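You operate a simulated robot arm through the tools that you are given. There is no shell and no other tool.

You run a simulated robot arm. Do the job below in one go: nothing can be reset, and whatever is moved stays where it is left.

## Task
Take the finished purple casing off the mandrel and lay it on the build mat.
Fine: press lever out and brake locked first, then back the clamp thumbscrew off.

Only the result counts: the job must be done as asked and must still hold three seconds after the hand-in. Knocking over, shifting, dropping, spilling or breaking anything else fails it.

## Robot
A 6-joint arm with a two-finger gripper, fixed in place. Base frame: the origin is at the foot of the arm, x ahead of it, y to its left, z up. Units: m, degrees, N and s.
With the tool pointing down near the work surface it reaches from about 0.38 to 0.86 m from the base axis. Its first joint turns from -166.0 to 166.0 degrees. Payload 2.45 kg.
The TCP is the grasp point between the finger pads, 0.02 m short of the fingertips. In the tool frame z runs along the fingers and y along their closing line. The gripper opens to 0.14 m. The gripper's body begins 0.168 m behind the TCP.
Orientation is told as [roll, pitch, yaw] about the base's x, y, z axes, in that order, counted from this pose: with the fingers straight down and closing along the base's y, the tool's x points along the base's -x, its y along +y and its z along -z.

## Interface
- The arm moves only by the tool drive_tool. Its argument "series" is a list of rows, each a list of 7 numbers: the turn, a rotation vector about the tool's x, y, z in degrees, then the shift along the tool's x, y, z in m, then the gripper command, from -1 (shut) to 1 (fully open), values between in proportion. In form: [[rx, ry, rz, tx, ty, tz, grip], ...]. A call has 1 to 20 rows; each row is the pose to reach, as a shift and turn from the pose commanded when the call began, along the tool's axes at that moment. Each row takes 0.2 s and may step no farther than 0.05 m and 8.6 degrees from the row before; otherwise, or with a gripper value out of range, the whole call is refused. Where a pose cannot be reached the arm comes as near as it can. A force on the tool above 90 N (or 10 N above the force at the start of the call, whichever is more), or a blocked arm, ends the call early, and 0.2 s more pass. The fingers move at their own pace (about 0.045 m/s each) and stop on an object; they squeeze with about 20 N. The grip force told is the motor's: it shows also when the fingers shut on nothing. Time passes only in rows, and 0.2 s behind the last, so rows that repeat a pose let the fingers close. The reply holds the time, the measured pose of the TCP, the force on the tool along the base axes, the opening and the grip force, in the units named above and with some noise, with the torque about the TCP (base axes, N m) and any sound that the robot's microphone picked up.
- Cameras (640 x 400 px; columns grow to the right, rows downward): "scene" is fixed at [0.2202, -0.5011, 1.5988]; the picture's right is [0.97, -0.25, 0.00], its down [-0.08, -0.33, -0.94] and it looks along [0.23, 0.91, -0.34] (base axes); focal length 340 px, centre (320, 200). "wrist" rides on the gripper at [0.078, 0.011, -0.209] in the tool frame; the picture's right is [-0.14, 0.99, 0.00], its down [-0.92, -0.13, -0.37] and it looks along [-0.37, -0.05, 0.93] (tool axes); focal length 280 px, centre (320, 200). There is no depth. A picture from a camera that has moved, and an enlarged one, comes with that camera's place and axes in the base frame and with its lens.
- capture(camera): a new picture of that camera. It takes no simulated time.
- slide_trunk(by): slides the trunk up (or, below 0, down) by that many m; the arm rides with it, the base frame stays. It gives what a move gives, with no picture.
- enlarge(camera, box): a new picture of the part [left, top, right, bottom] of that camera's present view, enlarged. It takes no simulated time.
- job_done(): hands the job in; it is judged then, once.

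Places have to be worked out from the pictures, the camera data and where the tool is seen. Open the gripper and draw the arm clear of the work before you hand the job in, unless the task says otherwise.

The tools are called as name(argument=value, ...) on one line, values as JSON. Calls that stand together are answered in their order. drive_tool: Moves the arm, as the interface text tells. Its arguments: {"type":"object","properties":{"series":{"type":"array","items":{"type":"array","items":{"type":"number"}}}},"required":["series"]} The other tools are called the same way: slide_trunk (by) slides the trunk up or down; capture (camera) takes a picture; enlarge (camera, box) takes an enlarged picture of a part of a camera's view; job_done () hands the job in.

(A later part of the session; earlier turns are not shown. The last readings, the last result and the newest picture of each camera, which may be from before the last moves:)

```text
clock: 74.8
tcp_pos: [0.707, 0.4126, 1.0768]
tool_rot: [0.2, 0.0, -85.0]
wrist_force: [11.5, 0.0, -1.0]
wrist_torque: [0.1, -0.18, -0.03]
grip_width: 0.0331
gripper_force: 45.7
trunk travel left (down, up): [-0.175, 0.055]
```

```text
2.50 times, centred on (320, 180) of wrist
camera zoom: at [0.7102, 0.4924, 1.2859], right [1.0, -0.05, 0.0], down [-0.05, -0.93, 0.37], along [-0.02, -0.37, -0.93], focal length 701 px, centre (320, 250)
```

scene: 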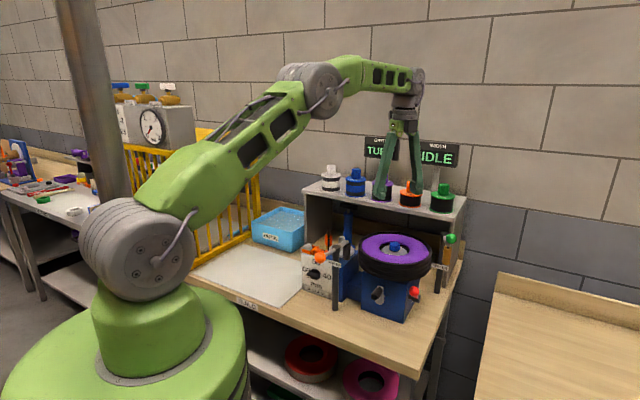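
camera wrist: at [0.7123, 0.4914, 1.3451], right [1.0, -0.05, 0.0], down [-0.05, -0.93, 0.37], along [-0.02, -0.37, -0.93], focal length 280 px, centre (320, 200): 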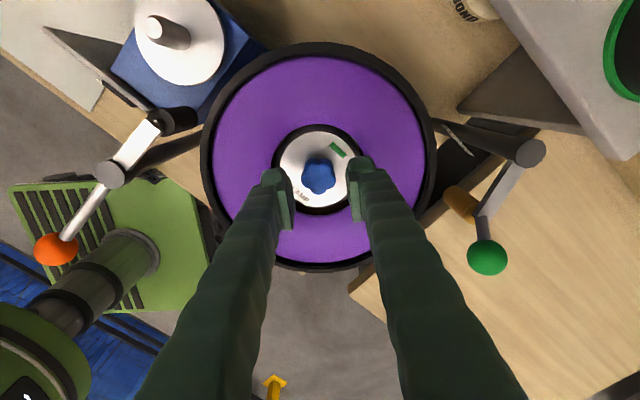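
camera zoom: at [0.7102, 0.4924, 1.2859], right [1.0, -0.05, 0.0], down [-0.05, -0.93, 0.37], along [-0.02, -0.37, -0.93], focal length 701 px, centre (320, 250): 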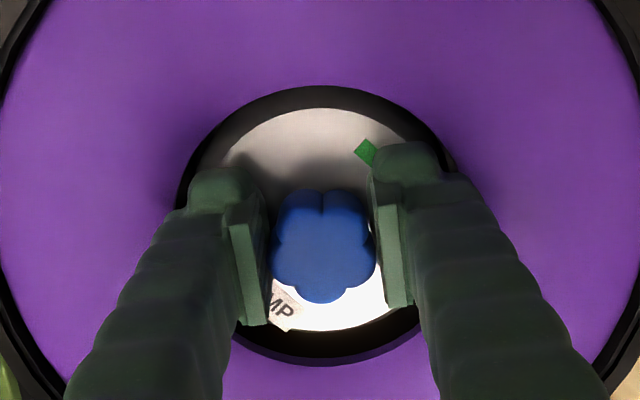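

Gripped at 33 mm. I'll centre by ~1 mm and turn counter-clockwise (seen from above) 32° first, checking that the hub stays still.

drive_tool(series=[[0, 0, 0, 0, 0.0012, 0, -1], [0, 0, -8, 0, 0.0012, 0, -1], [0, 0, -16, 0, 0.0012, 0, -1], [0, 0, -24, 0, 0.0012, 0, -1], [0, 0, -32, 0, 0.0012, 0, -1]])

enlarge(camera="wrist", box=[240, 100, 400, 260])

enlarge(camera="scene", box=[340, 210, 450, 320])

```text
clock: 76.0
tcp_pos: [0.7048, 0.4132, 1.0768]
tool_rot: [-0.2, 0.0, -52.8]
wrist_force: [-1.0, -7.9, -3.9]
wrist_torque: [-0.2, -0.06, -0.01]
grip_width: 0.033
gripper_force: 44.4
trunk travel left (down, up): [-0.175, 0.055]
```

```text
2.50 times, centred on (320, 180) of wrist
camera zoom: at [0.6668, 0.4824, 1.2858], right [0.87, 0.49, 0.0], down [0.45, -0.81, 0.37], along [0.18, -0.32, -0.93], focal length 701 px, centre (320, 250)
```

zoom: 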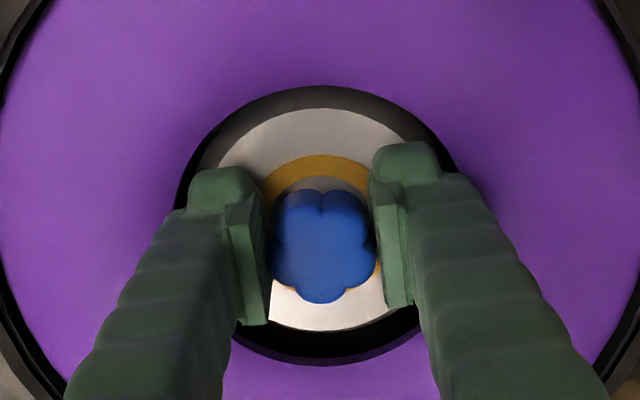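

```text
3.64 times, centred on (395, 265) of scene
camera zoom: at [0.2202, -0.5011, 1.5988], right [0.97, -0.25, 0.0], down [-0.08, -0.33, -0.94], along [0.23, 0.91, -0.34], focal length 1234 px, centre (47, -36)
```

zoom: 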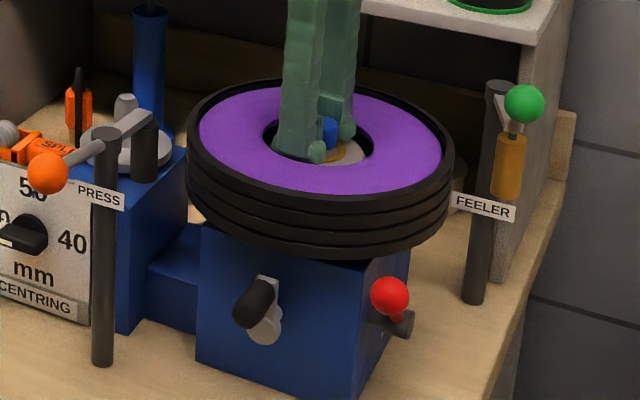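

The knob turns with the gripper while the hub and crank stay put, and an amber ring has appeared round the knob — it's loosening. Continuing counter-clockwise.

drive_tool(series=[[0, 0, -8, 0, 0, 0, -1], [0, 0, -16, 0, 0, 0, -1], [0, 0, -24, 0, 0, 0, -1], [0, 0, -32, 0, 0, 0, -1], [0, 0, -40, 0, 0, 0, -1], [0, 0, -48, 0, 0, 0, -1]])

enlarge(camera="wrist", box=[240, 100, 400, 260])

enlarge(camera="scene", box=[340, 210, 450, 320])

```text
clock: 77.4
tcp_pos: [0.7032, 0.41, 1.0775]
tool_rot: [-0.2, 0.2, -4.9]
wrist_force: [-15.6, -25.5, -12.2]
wrist_torque: [-0.18, -0.15, -0.12]
grip_width: 0.033
gripper_force: 45.1
trunk travel left (down, up): [-0.175, 0.055]
```

```text
2.50 times, centred on (320, 180) of wrist
camera zoom: at [0.6275, 0.429, 1.2862], right [0.22, 0.97, 0.0], down [0.91, -0.21, 0.37], along [0.36, -0.09, -0.93], focal length 701 px, centre (320, 250)
```

zoom: 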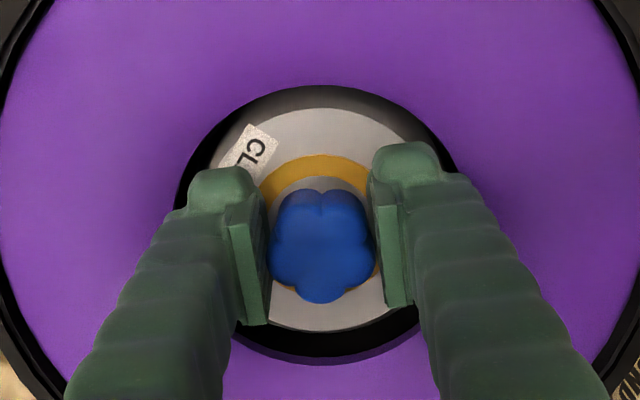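

```text
3.64 times, centred on (395, 265) of scene
camera zoom: at [0.2202, -0.5011, 1.5988], right [0.97, -0.25, 0.0], down [-0.08, -0.33, -0.94], along [0.23, 0.91, -0.34], focal length 1234 px, centre (47, -36)
```

zoom: 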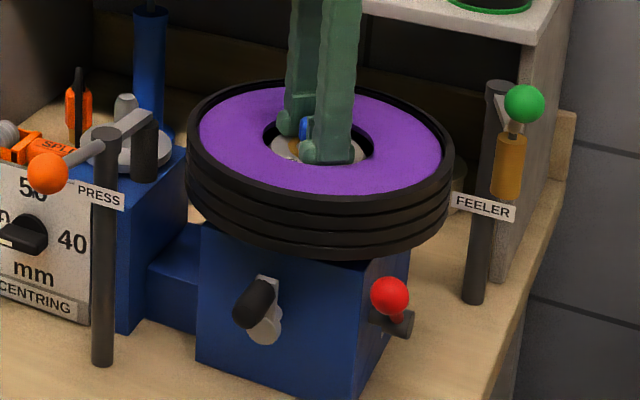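

80° turned, hub still fixed (CLAMP label unmoved). There's some side load from a small centring error, so I'll shift 4 mm toward the knob axis and keep turning.

drive_tool(series=[[0, 0, 0, 0.0037, -0.0043, 0, -1], [0, 0, -8, 0.0037, -0.0043, 0, -1], [0, 0, -16, 0.0037, -0.0043, 0, -1], [0, 0, -24, 0.0037, -0.0043, 0, -1], [0, 0, -32, 0.0037, -0.0043, 0, -1], [0, 0, -40, 0.0037, -0.0043, 0, -1], [0, 0, -48, 0.0037, -0.0043, 0, -1]])

enlarge(camera="wrist", box=[240, 100, 400, 260])

enlarge(camera="scene", box=[340, 210, 450, 320])

```text
clock: 79.0
tcp_pos: [0.7047, 0.4078, 1.0773]
tool_rot: [-0.2, -0.2, 43.1]
wrist_force: [14.7, -14.7, -14.8]
wrist_torque: [-0.29, 0.01, -0.07]
grip_width: 0.033
gripper_force: 45.2
trunk travel left (down, up): [-0.175, 0.055]
```

```text
2.50 times, centred on (320, 180) of wrist
camera zoom: at [0.6397, 0.3627, 1.2861], right [-0.58, 0.82, 0.0], down [0.76, 0.54, 0.37], along [0.3, 0.21, -0.93], focal length 701 px, centre (320, 250)
```

zoom: 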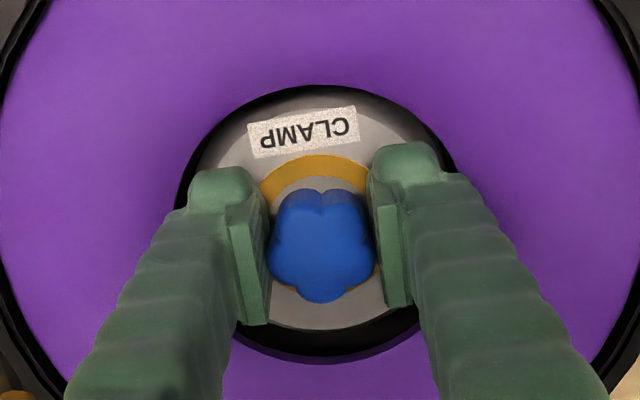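

```text
3.64 times, centred on (395, 265) of scene
camera zoom: at [0.2202, -0.5011, 1.5988], right [0.97, -0.25, 0.0], down [-0.08, -0.33, -0.94], along [0.23, 0.91, -0.34], focal length 1234 px, centre (47, -36)
```

zoom: 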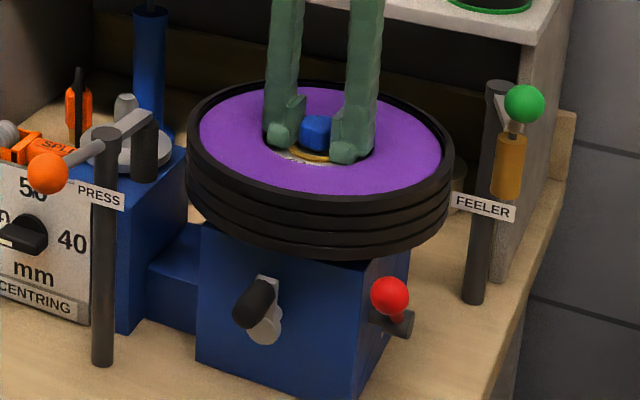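

128° turned with little torque; hub remains locked. Continuing another ~48°.

drive_tool(series=[[0, 0, 0, 0, -0.0028, 0, -1], [0, 0, -8, 0, -0.0028, 0, -1], [0, 0, -16, 0, -0.0028, 0, -1], [0, 0, -24, 0, -0.0028, 0, -1], [0, 0, -32, 0, -0.0028, 0, -1], [0, 0, -40, 0, -0.0028, 0, -1], [0, 0, -48, 0, -0.0028, 0, -1]])

enlarge(camera="wrist", box=[240, 100, 400, 260])

capture(camera="scene")

```text
clock: 80.6
tcp_pos: [0.7068, 0.4063, 1.0778]
tool_rot: [-0.2, -0.1, 91.1]
wrist_force: [25.1, -9.4, 0.0]
wrist_torque: [0.01, -0.13, -0.1]
grip_width: 0.0329
gripper_force: 45.5
trunk travel left (down, up): [-0.175, 0.055]
```

```text
2.50 times, centred on (320, 180) of wrist
camera zoom: at [0.6968, 0.3284, 1.2861], right [-0.99, 0.12, 0.0], down [0.11, 0.92, 0.37], along [0.05, 0.37, -0.93], focal length 701 px, centre (320, 250)
```

zoom: 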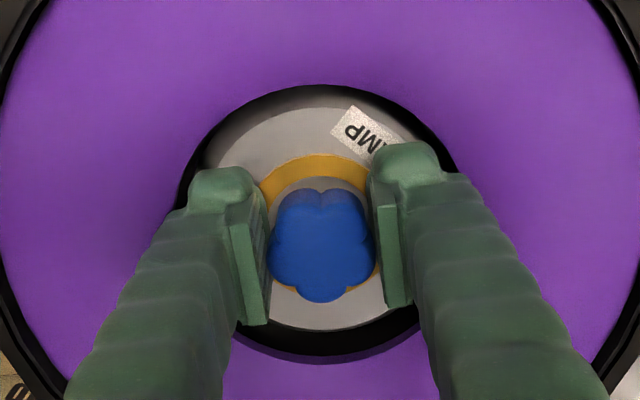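

```text
taken
```

scene: 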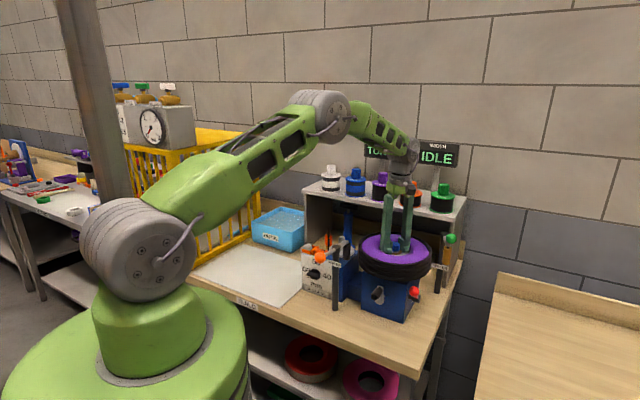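

176° turned. I'll release the knob (fingers to ~44 mm, staying inside the bore), rise, and look at the clamp indicator.

drive_tool(series=[[0, 0, 0, 0, 0.003, 0, -0.37], [0, 0, 0, 0, 0.003, 0, -0.37], [0, 0, 0, 0, 0.003, -0.03, -0.37], [0, 0, 0, 0, 0.003, -0.07, -0.3], [0, 0, 0, 0, 0.003, -0.11, 0.2], [0, 0, 0, 0, 0.003, -0.15, 0.5]])

capture(camera="wrist")

enlarge(camera="scene", box=[340, 210, 450, 320])

```text
clock: 82.0
tcp_pos: [0.7013, 0.4079, 1.2278]
tool_rot: [0.0, 0.1, 90.9]
wrist_force: [-0.1, 0.0, -0.4]
wrist_torque: [0.01, 0.03, 0.0]
grip_width: 0.1001
gripper_force: 0.0
trunk travel left (down, up): [-0.175, 0.055]
```

```text
taken
camera wrist: at [0.6923, 0.3298, 1.4357], right [-0.99, 0.12, 0.0], down [0.11, 0.92, 0.37], along [0.04, 0.36, -0.93], focal length 280 px, centre (320, 200)
```

wrist: 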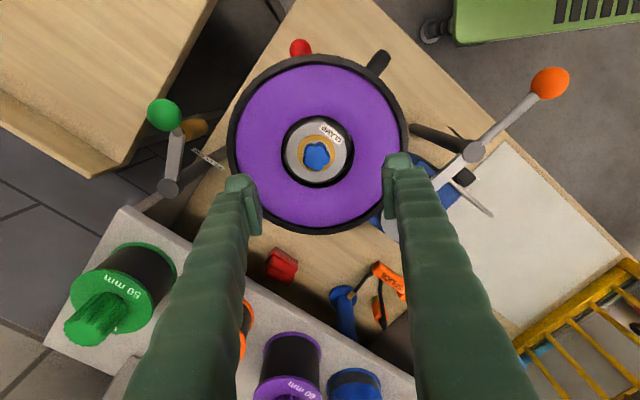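

```text
3.64 times, centred on (395, 265) of scene
camera zoom: at [0.2202, -0.5011, 1.5988], right [0.97, -0.25, 0.0], down [-0.08, -0.33, -0.94], along [0.23, 0.91, -0.34], focal length 1234 px, centre (47, -36)
```

zoom: 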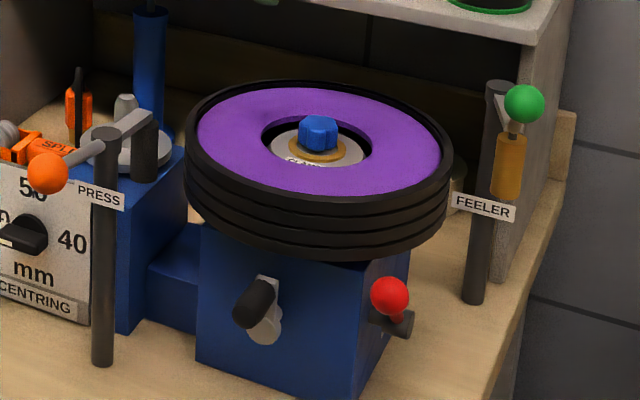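

enlarge(camera="wrist", box=[270, 100, 370, 200])

enlarge(camera="scene", box=[365, 225, 430, 275])

```text
4.00 times, centred on (320, 150) of wrist
camera zoom: at [0.6923, 0.3298, 1.4357], right [-0.99, 0.12, 0.0], down [0.11, 0.92, 0.37], along [0.04, 0.36, -0.93], focal length 1122 px, centre (320, 400)
```

zoom: 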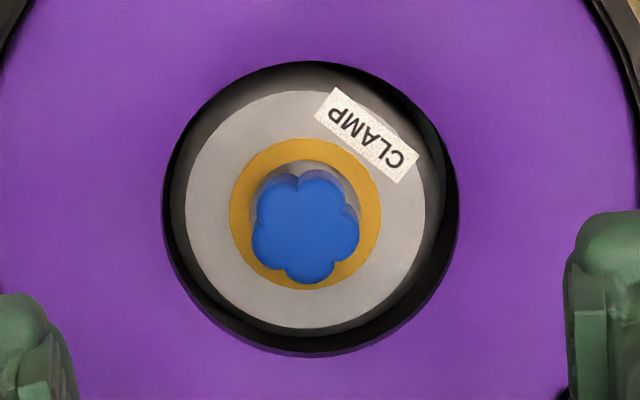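

```text
8.00 times, centred on (398, 250) of scene
camera zoom: at [0.2202, -0.5011, 1.5988], right [0.97, -0.25, 0.0], down [-0.08, -0.33, -0.94], along [0.23, 0.91, -0.34], focal length 2716 px, centre (-300, -200)
```

zoom: 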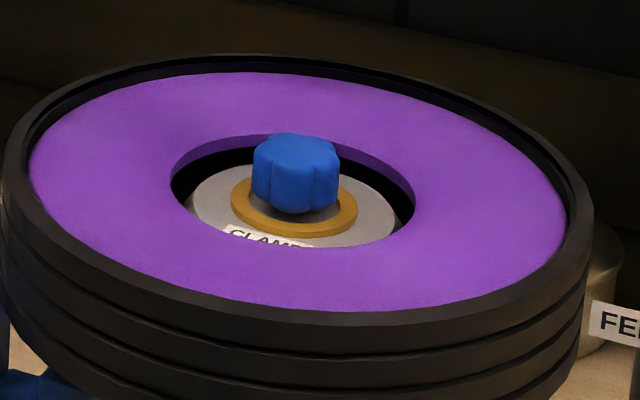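

The green tag has been replaced by an amber ring — the clamp is released, with the hub still locked. The casing's bore is ~97 mm with its face ~11 mm above the hub disc, so the plan is an internal grip: fingers in the bore around the knob, opening outward. I'll turn to yaw 45° above it and check centring.

drive_tool(series=[[0, 0, 7.7, 0, 0, 0, 0.2], [0, 0, 15.4, 0, 0, 0, 0.0], [0, 0, 23.1, 0, 0, 0, -0.2], [0, 0, 30.8, 0, 0, 0.03, -0.3], [0, 0, 38.5, 0, 0, 0.06, -0.3], [0, 0, 46, 0, 0, 0.09, -0.3], [0, 0, 46, 0, 0, 0.09, -0.3]])

capture(camera="wrist")

enlarge(camera="wrist", box=[230, 90, 410, 270])

enlarge(camera="scene", box=[350, 190, 440, 280])

```text
clock: 83.6
tcp_pos: [0.7016, 0.4082, 1.1355]
tool_rot: [-0.1, -0.1, 44.9]
wrist_force: [0.2, 0.4, 0.0]
wrist_torque: [0.01, 0.02, 0.0]
grip_width: 0.0492
gripper_force: 0.1
trunk travel left (down, up): [-0.175, 0.055]
```

```text
taken
camera wrist: at [0.6383, 0.3605, 1.3444], right [-0.6, 0.8, 0.0], down [0.74, 0.56, 0.37], along [0.3, 0.22, -0.93], focal length 280 px, centre (320, 200)
```

wrist: 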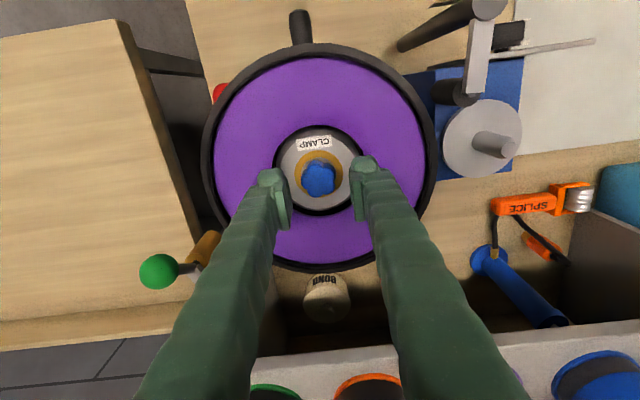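

```text
2.22 times, centred on (320, 180) of wrist
camera zoom: at [0.6383, 0.3605, 1.3444], right [-0.6, 0.8, 0.0], down [0.74, 0.56, 0.37], along [0.3, 0.22, -0.93], focal length 623 px, centre (320, 244)
```

zoom: 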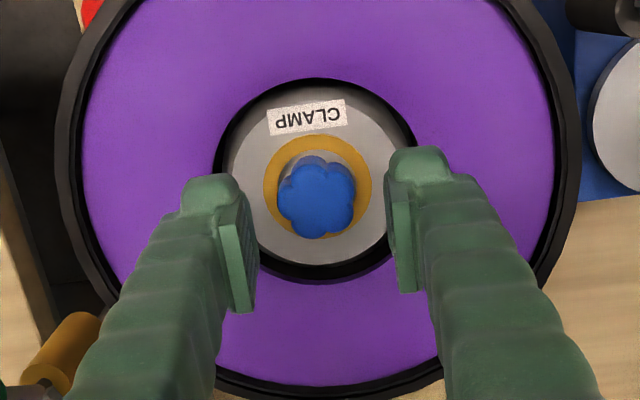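

```text
4.44 times, centred on (395, 235) of scene
camera zoom: at [0.2202, -0.5011, 1.5988], right [0.97, -0.25, 0.0], down [-0.08, -0.33, -0.94], along [0.23, 0.91, -0.34], focal length 1509 px, centre (-13, 44)
```

zoom: 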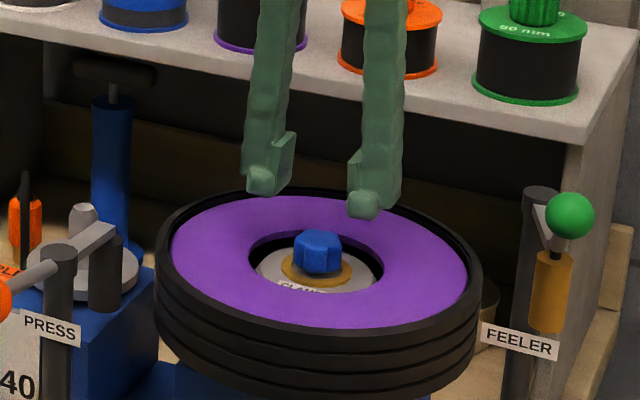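

Bore centre is at about (0.7045, 0.406). I'll centre on it, set the fingers to ~46 mm (clear of both knob and bore wall) and lower into the bore.

drive_tool(series=[[0, 0, 0, -0.0006, -0.0035, 0.0, -0.34], [0, 0, 0, -0.0006, -0.0035, 0.025, -0.34], [0, 0, 0, -0.0006, -0.0035, 0.05, -0.34]])

enlarge(camera="wrist", box=[230, 90, 410, 270])

enlarge(camera="scene", box=[360, 210, 430, 280])

```text
clock: 84.4
tcp_pos: [0.7052, 0.405, 1.0874]
tool_rot: [-0.1, -0.1, 44.9]
wrist_force: [-0.8, 0.6, -0.5]
wrist_torque: [0.0, 0.01, 0.03]
grip_width: 0.0461
gripper_force: 0.2
trunk travel left (down, up): [-0.175, 0.055]
```

```text
2.22 times, centred on (320, 180) of wrist
camera zoom: at [0.6418, 0.3574, 1.2948], right [-0.6, 0.8, 0.0], down [0.74, 0.56, 0.37], along [0.3, 0.22, -0.93], focal length 623 px, centre (320, 244)
```

zoom: 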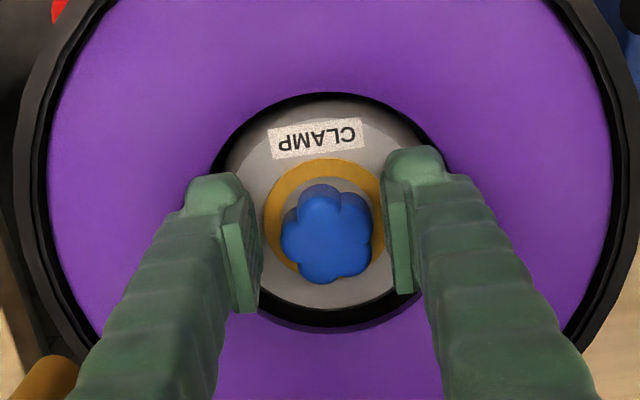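

```text
5.71 times, centred on (395, 245) of scene
camera zoom: at [0.2202, -0.5011, 1.5988], right [0.97, -0.25, 0.0], down [-0.08, -0.33, -0.94], along [0.23, 0.91, -0.34], focal length 1940 px, centre (-109, -57)
```

zoom: 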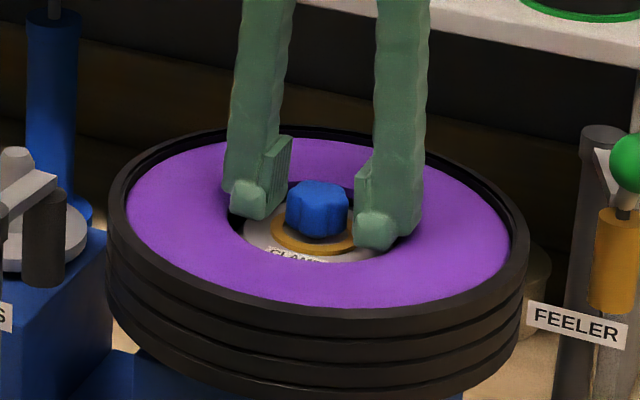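

The tips are just above the casing face with clearance to knob and bore wall. Lowering 12 mm into the bore.

drive_tool(series=[[0, 0, 0, 0, 0.0005, 0.006, -0.34], [0, 0, 0, 0, 0.0005, 0.012, -0.34]])

enlarge(camera="scene", box=[360, 210, 430, 280])

```text
clock: 85.0
tcp_pos: [0.7037, 0.4053, 1.0833]
tool_rot: [-0.3, -0.5, 44.9]
wrist_force: [-4.0, -5.1, 40.6]
wrist_torque: [-1.55, -0.86, -0.32]
grip_width: 0.0468
gripper_force: 0.9
trunk travel left (down, up): [-0.175, 0.055]
```

```text
5.71 times, centred on (395, 245) of scene
camera zoom: at [0.2202, -0.5011, 1.5988], right [0.97, -0.25, 0.0], down [-0.08, -0.33, -0.94], along [0.23, 0.91, -0.34], focal length 1940 px, centre (-109, -57)
```

zoom: 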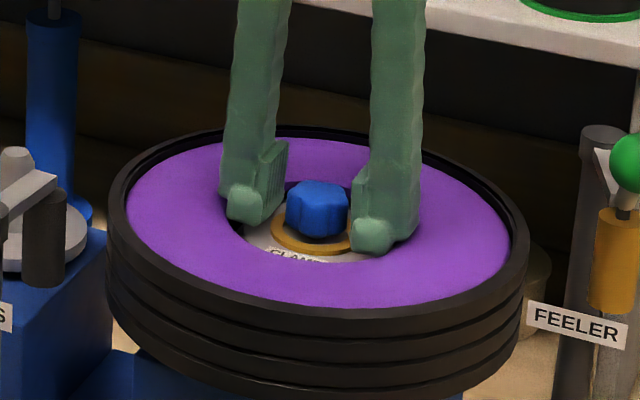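

A finger corner caught the bore edge (the finger is effectively ~19 mm thick at the tip). I'll lift a centimetre, narrow the fingers to ~38 mm around the knob, recentre, and check.

drive_tool(series=[[0, 0, 0, 0, 0.0, -0.012, -0.34], [0, 0, 0, 0, 0.0012, -0.014, -0.457], [0, 0, 0, 0, 0.0012, -0.014, -0.457]])

enlarge(camera="wrist", box=[250, 110, 390, 250])

```text
clock: 85.8
tcp_pos: [0.7006, 0.4066, 1.0901]
tool_rot: [0.0, 0.1, 45.0]
wrist_force: [1.6, -1.0, -2.1]
wrist_torque: [0.0, 0.02, 0.0]
grip_width: 0.0386
gripper_force: 0.8
trunk travel left (down, up): [-0.175, 0.055]
```

```text
2.86 times, centred on (320, 180) of wrist
camera zoom: at [0.6374, 0.3596, 1.2981], right [-0.6, 0.8, 0.0], down [0.74, 0.56, 0.37], along [0.29, 0.22, -0.93], focal length 801 px, centre (320, 257)
```

zoom: 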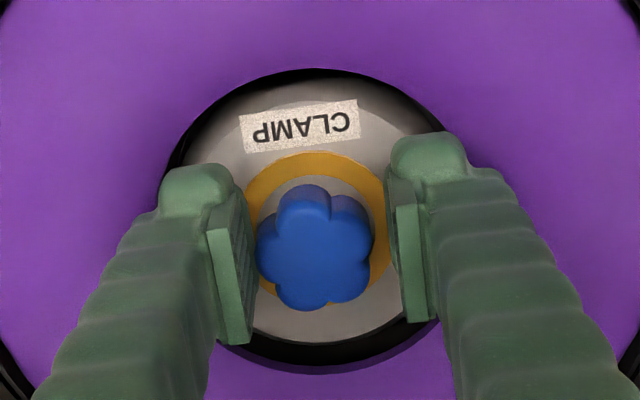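

The knob and bore sit ~3 mm to the left of the finger centre. I'll shift over by that and descend into the bore.

drive_tool(series=[[0, 0, 0, 0, -0.0028, 0.0, -0.44], [0, 0, 0, 0, -0.0028, 0.008, -0.44], [0, 0, 0, 0, -0.0028, 0.012, -0.44]])

enlarge(camera="wrist", box=[250, 110, 390, 250])

enlarge(camera="scene", box=[360, 210, 430, 280])

```text
clock: 86.6
tcp_pos: [0.7032, 0.4033, 1.0771]
tool_rot: [0.0, 0.1, 44.9]
wrist_force: [-3.6, -0.4, 7.5]
wrist_torque: [0.22, 0.4, 0.08]
grip_width: 0.0381
gripper_force: 0.1
trunk travel left (down, up): [-0.175, 0.055]
```

```text
2.86 times, centred on (320, 180) of wrist
camera zoom: at [0.6404, 0.3571, 1.2851], right [-0.6, 0.8, 0.0], down [0.74, 0.56, 0.37], along [0.29, 0.22, -0.93], focal length 801 px, centre (320, 257)
```

zoom: 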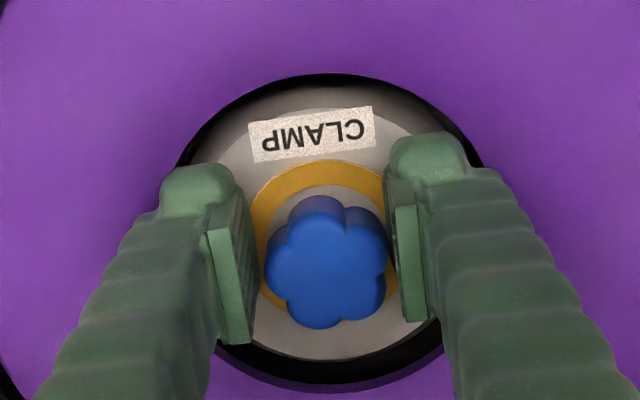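

```text
5.71 times, centred on (395, 245) of scene
camera zoom: at [0.2202, -0.5011, 1.5988], right [0.97, -0.25, 0.0], down [-0.08, -0.33, -0.94], along [0.23, 0.91, -0.34], focal length 1940 px, centre (-109, -57)
```

zoom: 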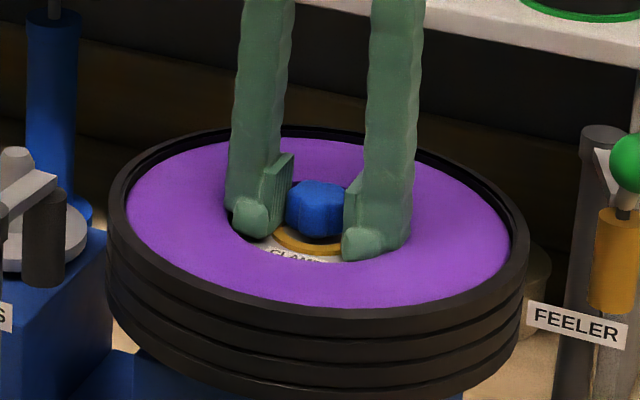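

The tips are now at the hub disc, about 6 mm below the casing's face. I'll open the fingers outward against the bore wall and read the width and force.

drive_tool(series=[[0, 0, 0, 0, 0, -0.001, -0.2], [0, 0, 0, 0, 0, -0.001, 0.0], [0, 0, 0, 0, 0, -0.001, 0.3], [0, 0, 0, 0, 0, -0.001, 0.3]])

enlarge(camera="wrist", box=[230, 90, 410, 270])

enlarge(camera="scene", box=[360, 210, 430, 280])

```text
clock: 87.6
tcp_pos: [0.7031, 0.4045, 1.0792]
tool_rot: [-0.1, 0.0, 45.0]
wrist_force: [-0.2, 8.2, -10.1]
wrist_torque: [0.33, 0.03, 0.22]
grip_width: 0.0436
gripper_force: 0.1
trunk travel left (down, up): [-0.175, 0.055]
```

```text
2.22 times, centred on (320, 180) of wrist
camera zoom: at [0.6407, 0.3577, 1.2865], right [-0.6, 0.8, 0.0], down [0.74, 0.56, 0.37], along [0.29, 0.22, -0.93], focal length 623 px, centre (320, 244)
```

zoom: 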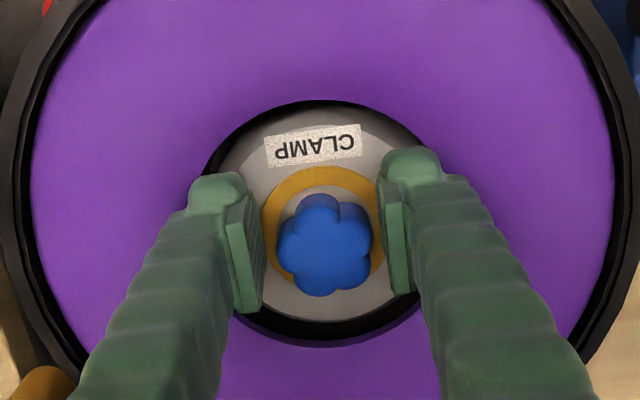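

```text
5.71 times, centred on (395, 245) of scene
camera zoom: at [0.2202, -0.5011, 1.5988], right [0.97, -0.25, 0.0], down [-0.08, -0.33, -0.94], along [0.23, 0.91, -0.34], focal length 1940 px, centre (-109, -57)
```

zoom: 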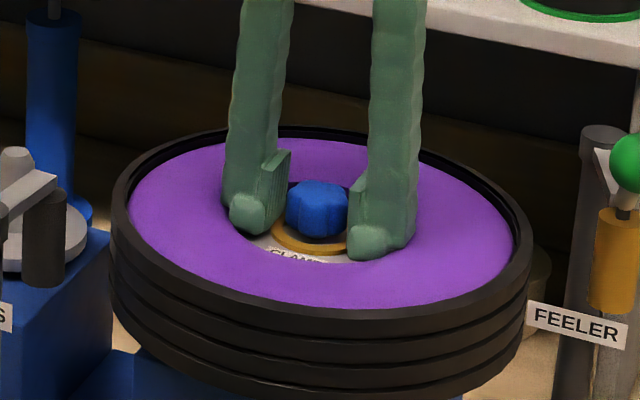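

The fingers stopped at 43.6 mm, pressing outward on the bore. I'll lift a few millimetres and see whether the casing comes along.

drive_tool(series=[[0, 0, 0, 0, 0, -0.002, 1], [0, 0, 0, 0, 0, -0.004, 1], [0, 0, 0, 0, 0, -0.006, 1], [0, 0, 0, 0, 0, -0.008, 1]])

enlarge(camera="scene", box=[340, 210, 450, 320])

enlarge(camera="wrist", box=[230, 90, 410, 270])

```text
clock: 88.6
tcp_pos: [0.7061, 0.4067, 1.0843]
tool_rot: [0.0, 0.1, 44.9]
wrist_force: [8.5, 21.1, -26.2]
wrist_torque: [0.54, -0.18, 0.13]
grip_width: 0.0435
gripper_force: 0.0
trunk travel left (down, up): [-0.175, 0.055]
```

```text
3.64 times, centred on (395, 265) of scene
camera zoom: at [0.2202, -0.5011, 1.5988], right [0.97, -0.25, 0.0], down [-0.08, -0.33, -0.94], along [0.23, 0.91, -0.34], focal length 1234 px, centre (47, -36)
```

zoom: 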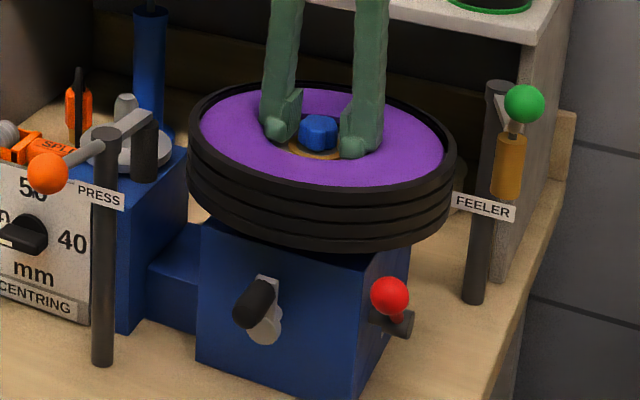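

```text
2.22 times, centred on (320, 180) of wrist
camera zoom: at [0.643, 0.3595, 1.2922], right [-0.6, 0.8, 0.0], down [0.74, 0.56, 0.37], along [0.29, 0.22, -0.93], focal length 623 px, centre (320, 244)
```

zoom: 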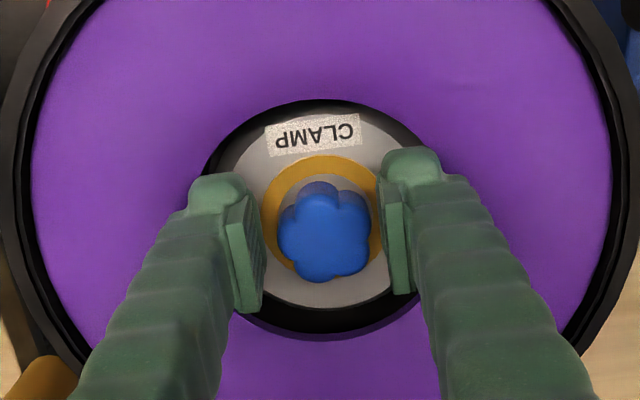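

The casing is rising with the fingers (about 8 mm), though it drags sideways on the mandrel. I'll relieve the sideways load by shifting ~4 mm, then re-read the force.

drive_tool(series=[[0, 0, 0, -0.002, 0.0005, 0, 1], [0, 0, 0, -0.004, 0.001, 0, 1], [0, 0, 0, -0.004, 0.001, 0, 1]])

enlarge(camera="wrist", box=[230, 90, 410, 270])

```text
clock: 89.4
tcp_pos: [0.7084, 0.4081, 1.0883]
tool_rot: [-0.1, 0.0, 45.0]
wrist_force: [3.0, 8.2, -12.4]
wrist_torque: [0.32, -0.05, 0.09]
grip_width: 0.0434
gripper_force: 0.1
trunk travel left (down, up): [-0.175, 0.055]
```

```text
2.22 times, centred on (320, 180) of wrist
camera zoom: at [0.6444, 0.3613, 1.2957], right [-0.6, 0.8, 0.0], down [0.74, 0.56, 0.37], along [0.29, 0.22, -0.93], focal length 623 px, centre (320, 244)
```

zoom: 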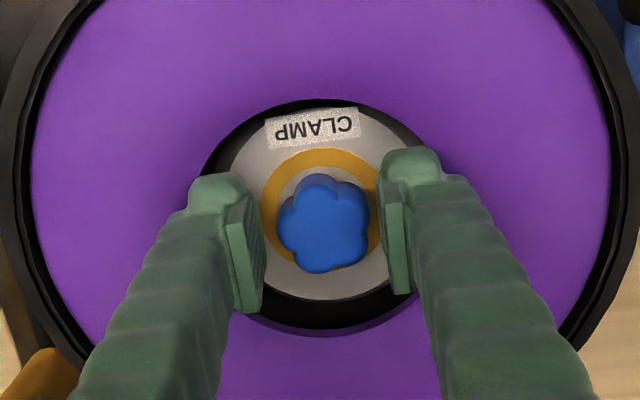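

Side load dropped and the pull is ~12 N, so the casing weighs roughly 1 kg and the grip held 26 N without slipping. I'll relieve the last bit and lift slowly another 3 cm.

drive_tool(series=[[0, 0, 0, -0.0015, 0.0005, 0, 1], [0, 0, 0, -0.002, 0.0007, -0.008, 1], [0, 0, 0, -0.002, 0.0007, -0.016, 1], [0, 0, 0, -0.002, 0.0007, -0.024, 1], [0, 0, 0, -0.002, 0.0007, -0.03, 1]])

enlarge(camera="scene", box=[340, 190, 450, 300])

enlarge(camera="wrist", box=[230, 90, 410, 270])

```text
clock: 90.6
tcp_pos: [0.7085, 0.41, 1.116]
tool_rot: [-0.2, 0.0, 45.0]
wrist_force: [1.9, 5.2, -10.0]
wrist_torque: [0.22, -0.07, 0.04]
grip_width: 0.0439
gripper_force: 0.1
trunk travel left (down, up): [-0.175, 0.055]
```

```text
3.64 times, centred on (395, 245) of scene
camera zoom: at [0.2202, -0.5011, 1.5988], right [0.97, -0.25, 0.0], down [-0.08, -0.33, -0.94], along [0.23, 0.91, -0.34], focal length 1234 px, centre (47, 36)
```

zoom: 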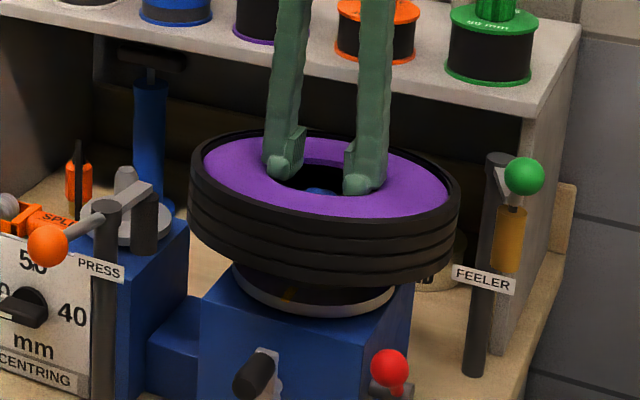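

```text
2.22 times, centred on (320, 180) of wrist
camera zoom: at [0.6452, 0.3629, 1.3245], right [-0.6, 0.8, 0.0], down [0.74, 0.56, 0.37], along [0.29, 0.22, -0.93], focal length 623 px, centre (320, 244)
```

zoom: 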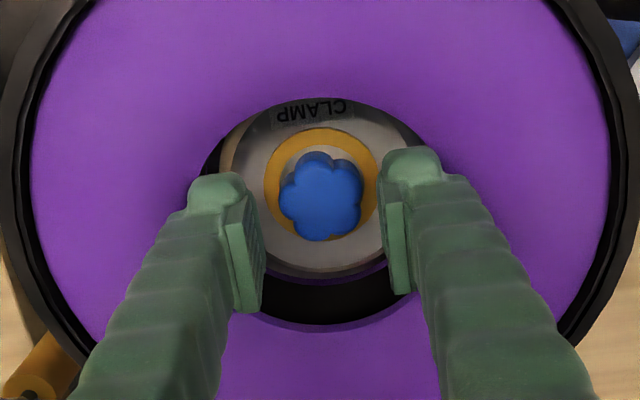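

The casing is sliding up the mandrel cleanly (load ~10 N, width steady at 43.9 mm). Continuing to lift slowly until it is clear of the knob.

drive_tool(series=[[0, 0, 0, -0.001, 0.0003, -0.008, 1], [0, 0, 0, -0.001, 0.0003, -0.018, 1], [0, 0, 0, -0.001, 0.0003, -0.028, 1], [0, 0, 0, -0.001, 0.0003, -0.038, 1], [0, 0, 0, -0.001, 0.0003, -0.048, 1], [0, 0, 0, -0.001, 0.0003, -0.058, 1]])

enlarge(camera="scene", box=[340, 170, 450, 280])

capture(camera="wrist")

```text
clock: 92.0
tcp_pos: [0.7074, 0.4092, 1.1766]
tool_rot: [-0.1, 0.0, 45.0]
wrist_force: [-0.1, 0.4, -6.4]
wrist_torque: [0.0, 0.01, 0.02]
grip_width: 0.0445
gripper_force: 0.1
trunk travel left (down, up): [-0.175, 0.055]
```

```text
3.64 times, centred on (395, 225) of scene
camera zoom: at [0.2202, -0.5011, 1.5988], right [0.97, -0.25, 0.0], down [-0.08, -0.33, -0.94], along [0.23, 0.91, -0.34], focal length 1234 px, centre (47, 109)
```

zoom: 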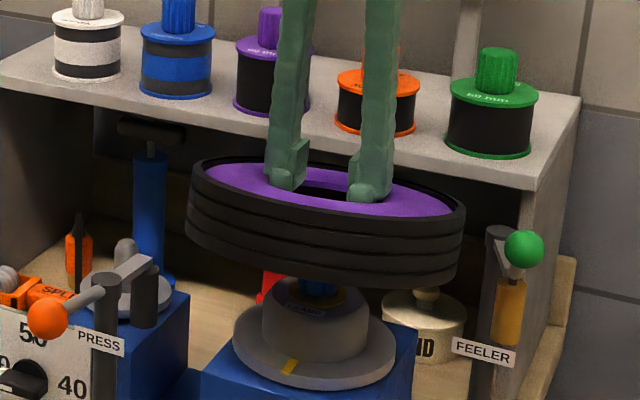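

```text
taken
camera wrist: at [0.6437, 0.3626, 1.3842], right [-0.6, 0.8, 0.0], down [0.74, 0.56, 0.37], along [0.29, 0.22, -0.93], focal length 280 px, centre (320, 200)
```

wrist: 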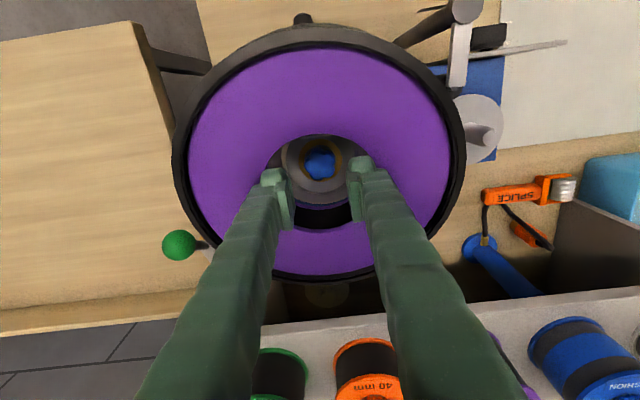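

Clear of the mandrel; the load is only 6.4 N (≈0.65 kg). Before transporting I want a close look at how the fingers sit in the bore.

enlarge(camera="scene", box=[380, 200, 430, 250])

enlarge(camera="wrist", box=[240, 120, 400, 260])

```text
8.00 times, centred on (405, 225) of scene
camera zoom: at [0.2202, -0.5011, 1.5988], right [0.97, -0.25, 0.0], down [-0.08, -0.33, -0.94], along [0.23, 0.91, -0.34], focal length 2716 px, centre (-360, 0)
```

zoom: 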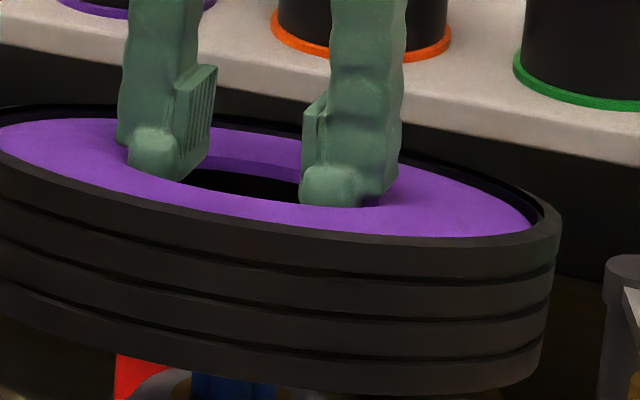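

```text
2.86 times, centred on (320, 190) of wrist
camera zoom: at [0.6437, 0.3626, 1.3842], right [-0.6, 0.8, 0.0], down [0.74, 0.56, 0.37], along [0.29, 0.22, -0.93], focal length 801 px, centre (320, 229)
```

zoom: 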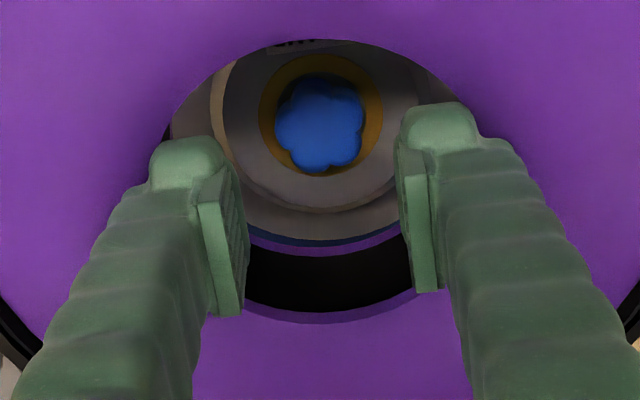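

The fingertips engage only a few millimetres, and the width crept from 43.4 to 44.5 mm while lifting. I'll hold still for a moment to see whether it is creeping before committing to the transfer.

drive_tool(series=[[0, 0, 0, 0, 0, 0, 1], [0, 0, 0, 0, 0, 0, 1], [0, 0, 0, 0, 0, 0, 1], [0, 0, 0, 0, 0, 0, 1], [0, 0, 0, 0, 0, 0, 1]])

enlarge(camera="scene", box=[380, 200, 430, 250])

```text
clock: 93.2
tcp_pos: [0.7068, 0.4101, 1.1755]
tool_rot: [-0.1, 0.0, 44.9]
wrist_force: [0.4, 0.2, -6.6]
wrist_torque: [0.02, -0.02, 0.0]
grip_width: 0.0453
gripper_force: 0.1
trunk travel left (down, up): [-0.175, 0.055]
```

```text
8.00 times, centred on (405, 225) of scene
camera zoom: at [0.2202, -0.5011, 1.5988], right [0.97, -0.25, 0.0], down [-0.08, -0.33, -0.94], along [0.23, 0.91, -0.34], focal length 2716 px, centre (-360, 0)
```

zoom: 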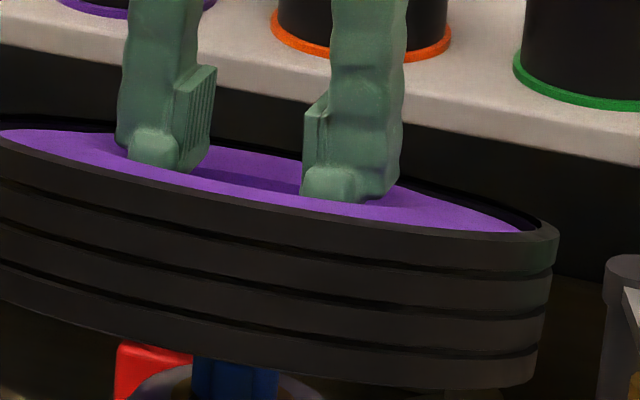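

It is slowly tilting and creeping, so this shallow grip isn't safe for the transfer. I'll set the casing straight back down on the mandrel and take a better hold.

drive_tool(series=[[0, 0, 0, 0, 0, 0.02, 1], [0, 0, 0, 0, 0, 0.045, 1], [0, 0, 0, 0, 0, 0.065, 1], [0, 0, 0, 0, 0, 0.08, 1], [0, 0, 0, 0, 0, 0.09, 1]])

enlarge(camera="scene", box=[340, 190, 450, 300])

capture(camera="wrist")

```text
clock: 94.4
tcp_pos: [0.7087, 0.4098, 1.0843]
tool_rot: [-0.1, 0.0, 45.0]
wrist_force: [8.2, 0.1, -8.8]
wrist_torque: [-0.02, -0.54, 0.11]
grip_width: 0.0488
gripper_force: 0.0
trunk travel left (down, up): [-0.175, 0.055]
```

```text
3.64 times, centred on (395, 245) of scene
camera zoom: at [0.2202, -0.5011, 1.5988], right [0.97, -0.25, 0.0], down [-0.08, -0.33, -0.94], along [0.23, 0.91, -0.34], focal length 1234 px, centre (47, 36)
```

zoom: 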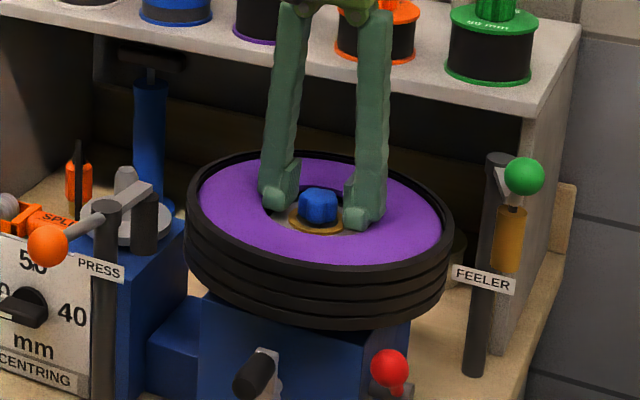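

```text
taken
camera wrist: at [0.6452, 0.363, 1.2926], right [-0.6, 0.8, 0.0], down [0.74, 0.56, 0.37], along [0.3, 0.22, -0.93], focal length 280 px, centre (320, 200)
```

wrist: 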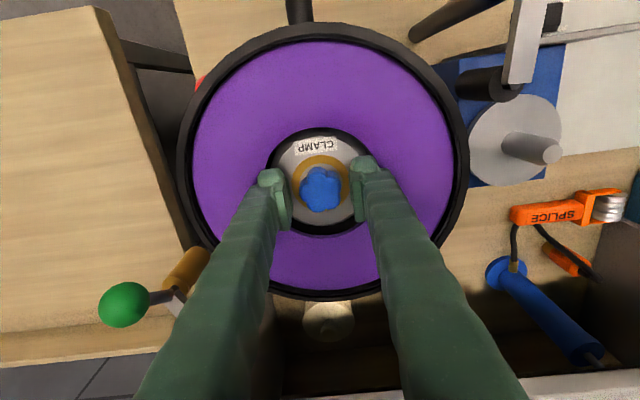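

The casing is back around the mandrel and level. Analysis: I'd gripped ~5 mm off the bore's centre (a perspective bias), which is why it tilted. I'll lower the last few millimetres, release, and re-measure the centre properly.

drive_tool(series=[[0, 0, 0, 0, 0, 0.003, 1], [0, 0, 0, 0, 0, 0.006, 1], [0, 0, 0, 0, 0, 0.006, -0.4], [0, 0, 0, 0, 0, 0.006, -0.44], [0, 0, 0, 0, 0, -0.01, -0.44], [0, 0, 0, 0, 0, -0.03, -0.44], [0, 0, 0, 0, 0, -0.05, -0.44]])

capture(camera="wrist")

enlarge(camera="wrist", box=[230, 70, 410, 270])

enlarge(camera="scene", box=[340, 190, 450, 300])

```text
clock: 96.0
tcp_pos: [0.7065, 0.4115, 1.1365]
tool_rot: [0.0, -0.1, 45.0]
wrist_force: [0.2, -0.2, 0.2]
wrist_torque: [0.01, -0.02, -0.01]
grip_width: 0.0393
gripper_force: 0.1
trunk travel left (down, up): [-0.175, 0.055]
```

```text
taken
camera wrist: at [0.6432, 0.3642, 1.3445], right [-0.6, 0.8, 0.0], down [0.74, 0.56, 0.37], along [0.3, 0.22, -0.93], focal length 280 px, centre (320, 200)
```

wrist: 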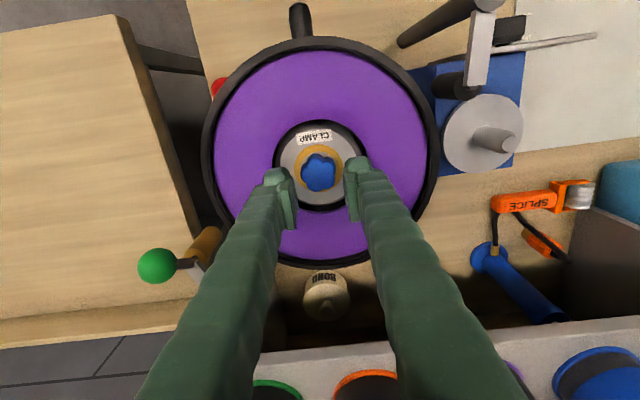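

```text
2.00 times, centred on (320, 170) of wrist
camera zoom: at [0.6432, 0.3642, 1.3445], right [-0.6, 0.8, 0.0], down [0.74, 0.56, 0.37], along [0.3, 0.22, -0.93], focal length 561 px, centre (320, 260)
```

zoom: 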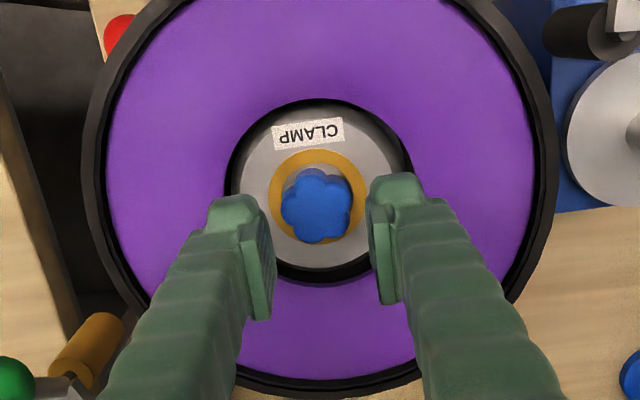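

```text
3.64 times, centred on (395, 245) of scene
camera zoom: at [0.2202, -0.5011, 1.5988], right [0.97, -0.25, 0.0], down [-0.08, -0.33, -0.94], along [0.23, 0.91, -0.34], focal length 1234 px, centre (47, 36)
```

zoom: 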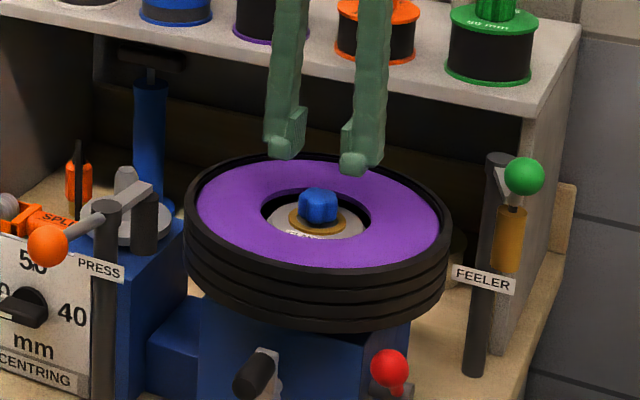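

The casing is back in place and flat. To centre it properly I'll first turn the gripper to yaw −45° and expand once in the bore (this centres the loose casing along that axis), then come back to yaw 45° for the real grip.

drive_tool(series=[[0, 0, 8.2, 0.0005, 0, 0, -0.44], [0, 0, 16.4, 0.001, 0, 0, -0.44], [0, 0, 24.6, 0.0015, 0, 0, -0.44], [0, 0, 32.8, 0.002, 0, 0, -0.44], [0, 0, 41, 0.0025, 0, 0, -0.44], [0, 0, 49.2, 0.0025, 0, 0, -0.44], [0, 0, 57.4, 0.0025, 0, 0, -0.44], [0, 0, 65.6, 0.0025, 0, 0, -0.44], [0, 0, 73.8, 0.0025, 0, 0, -0.44], [0, 0, 82, 0.0025, 0, 0, -0.44], [0, 0, 90, 0.0025, 0, 0, -0.44]])

capture(camera="wrist")

enlarge(camera="wrist", box=[230, 70, 410, 270])

```text
clock: 98.4
tcp_pos: [0.7047, 0.4091, 1.1356]
tool_rot: [-0.1, -0.1, -45.2]
wrist_force: [0.6, -0.1, -0.8]
wrist_torque: [0.01, 0.0, 0.0]
grip_width: 0.0392
gripper_force: 0.0
trunk travel left (down, up): [-0.175, 0.055]
```

```text
taken
camera wrist: at [0.6577, 0.4728, 1.3436], right [0.8, 0.6, 0.0], down [0.56, -0.74, 0.37], along [0.22, -0.29, -0.93], focal length 280 px, centre (320, 200)
```

wrist: 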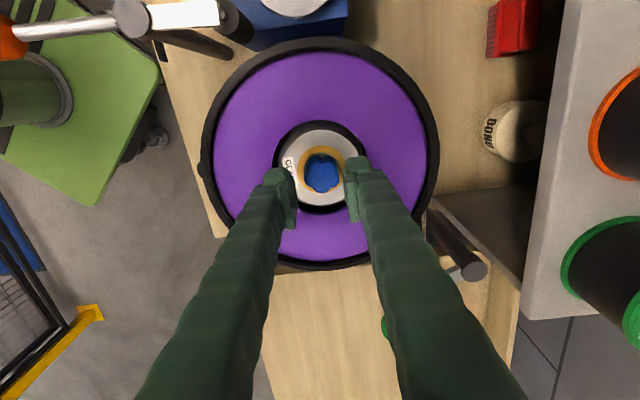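

```text
2.00 times, centred on (320, 170) of wrist
camera zoom: at [0.6577, 0.4728, 1.3436], right [0.8, 0.6, 0.0], down [0.56, -0.74, 0.37], along [0.22, -0.29, -0.93], focal length 561 px, centre (320, 260)
```

zoom: 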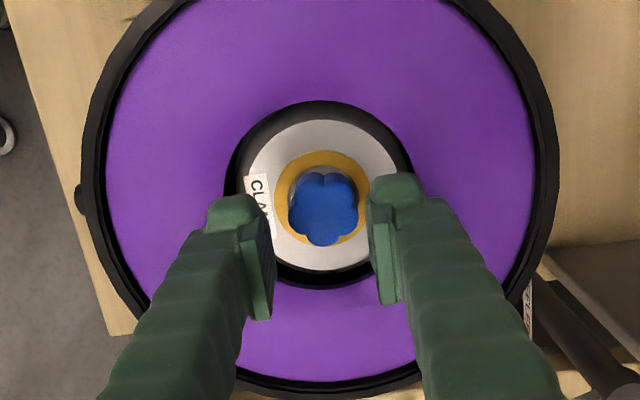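

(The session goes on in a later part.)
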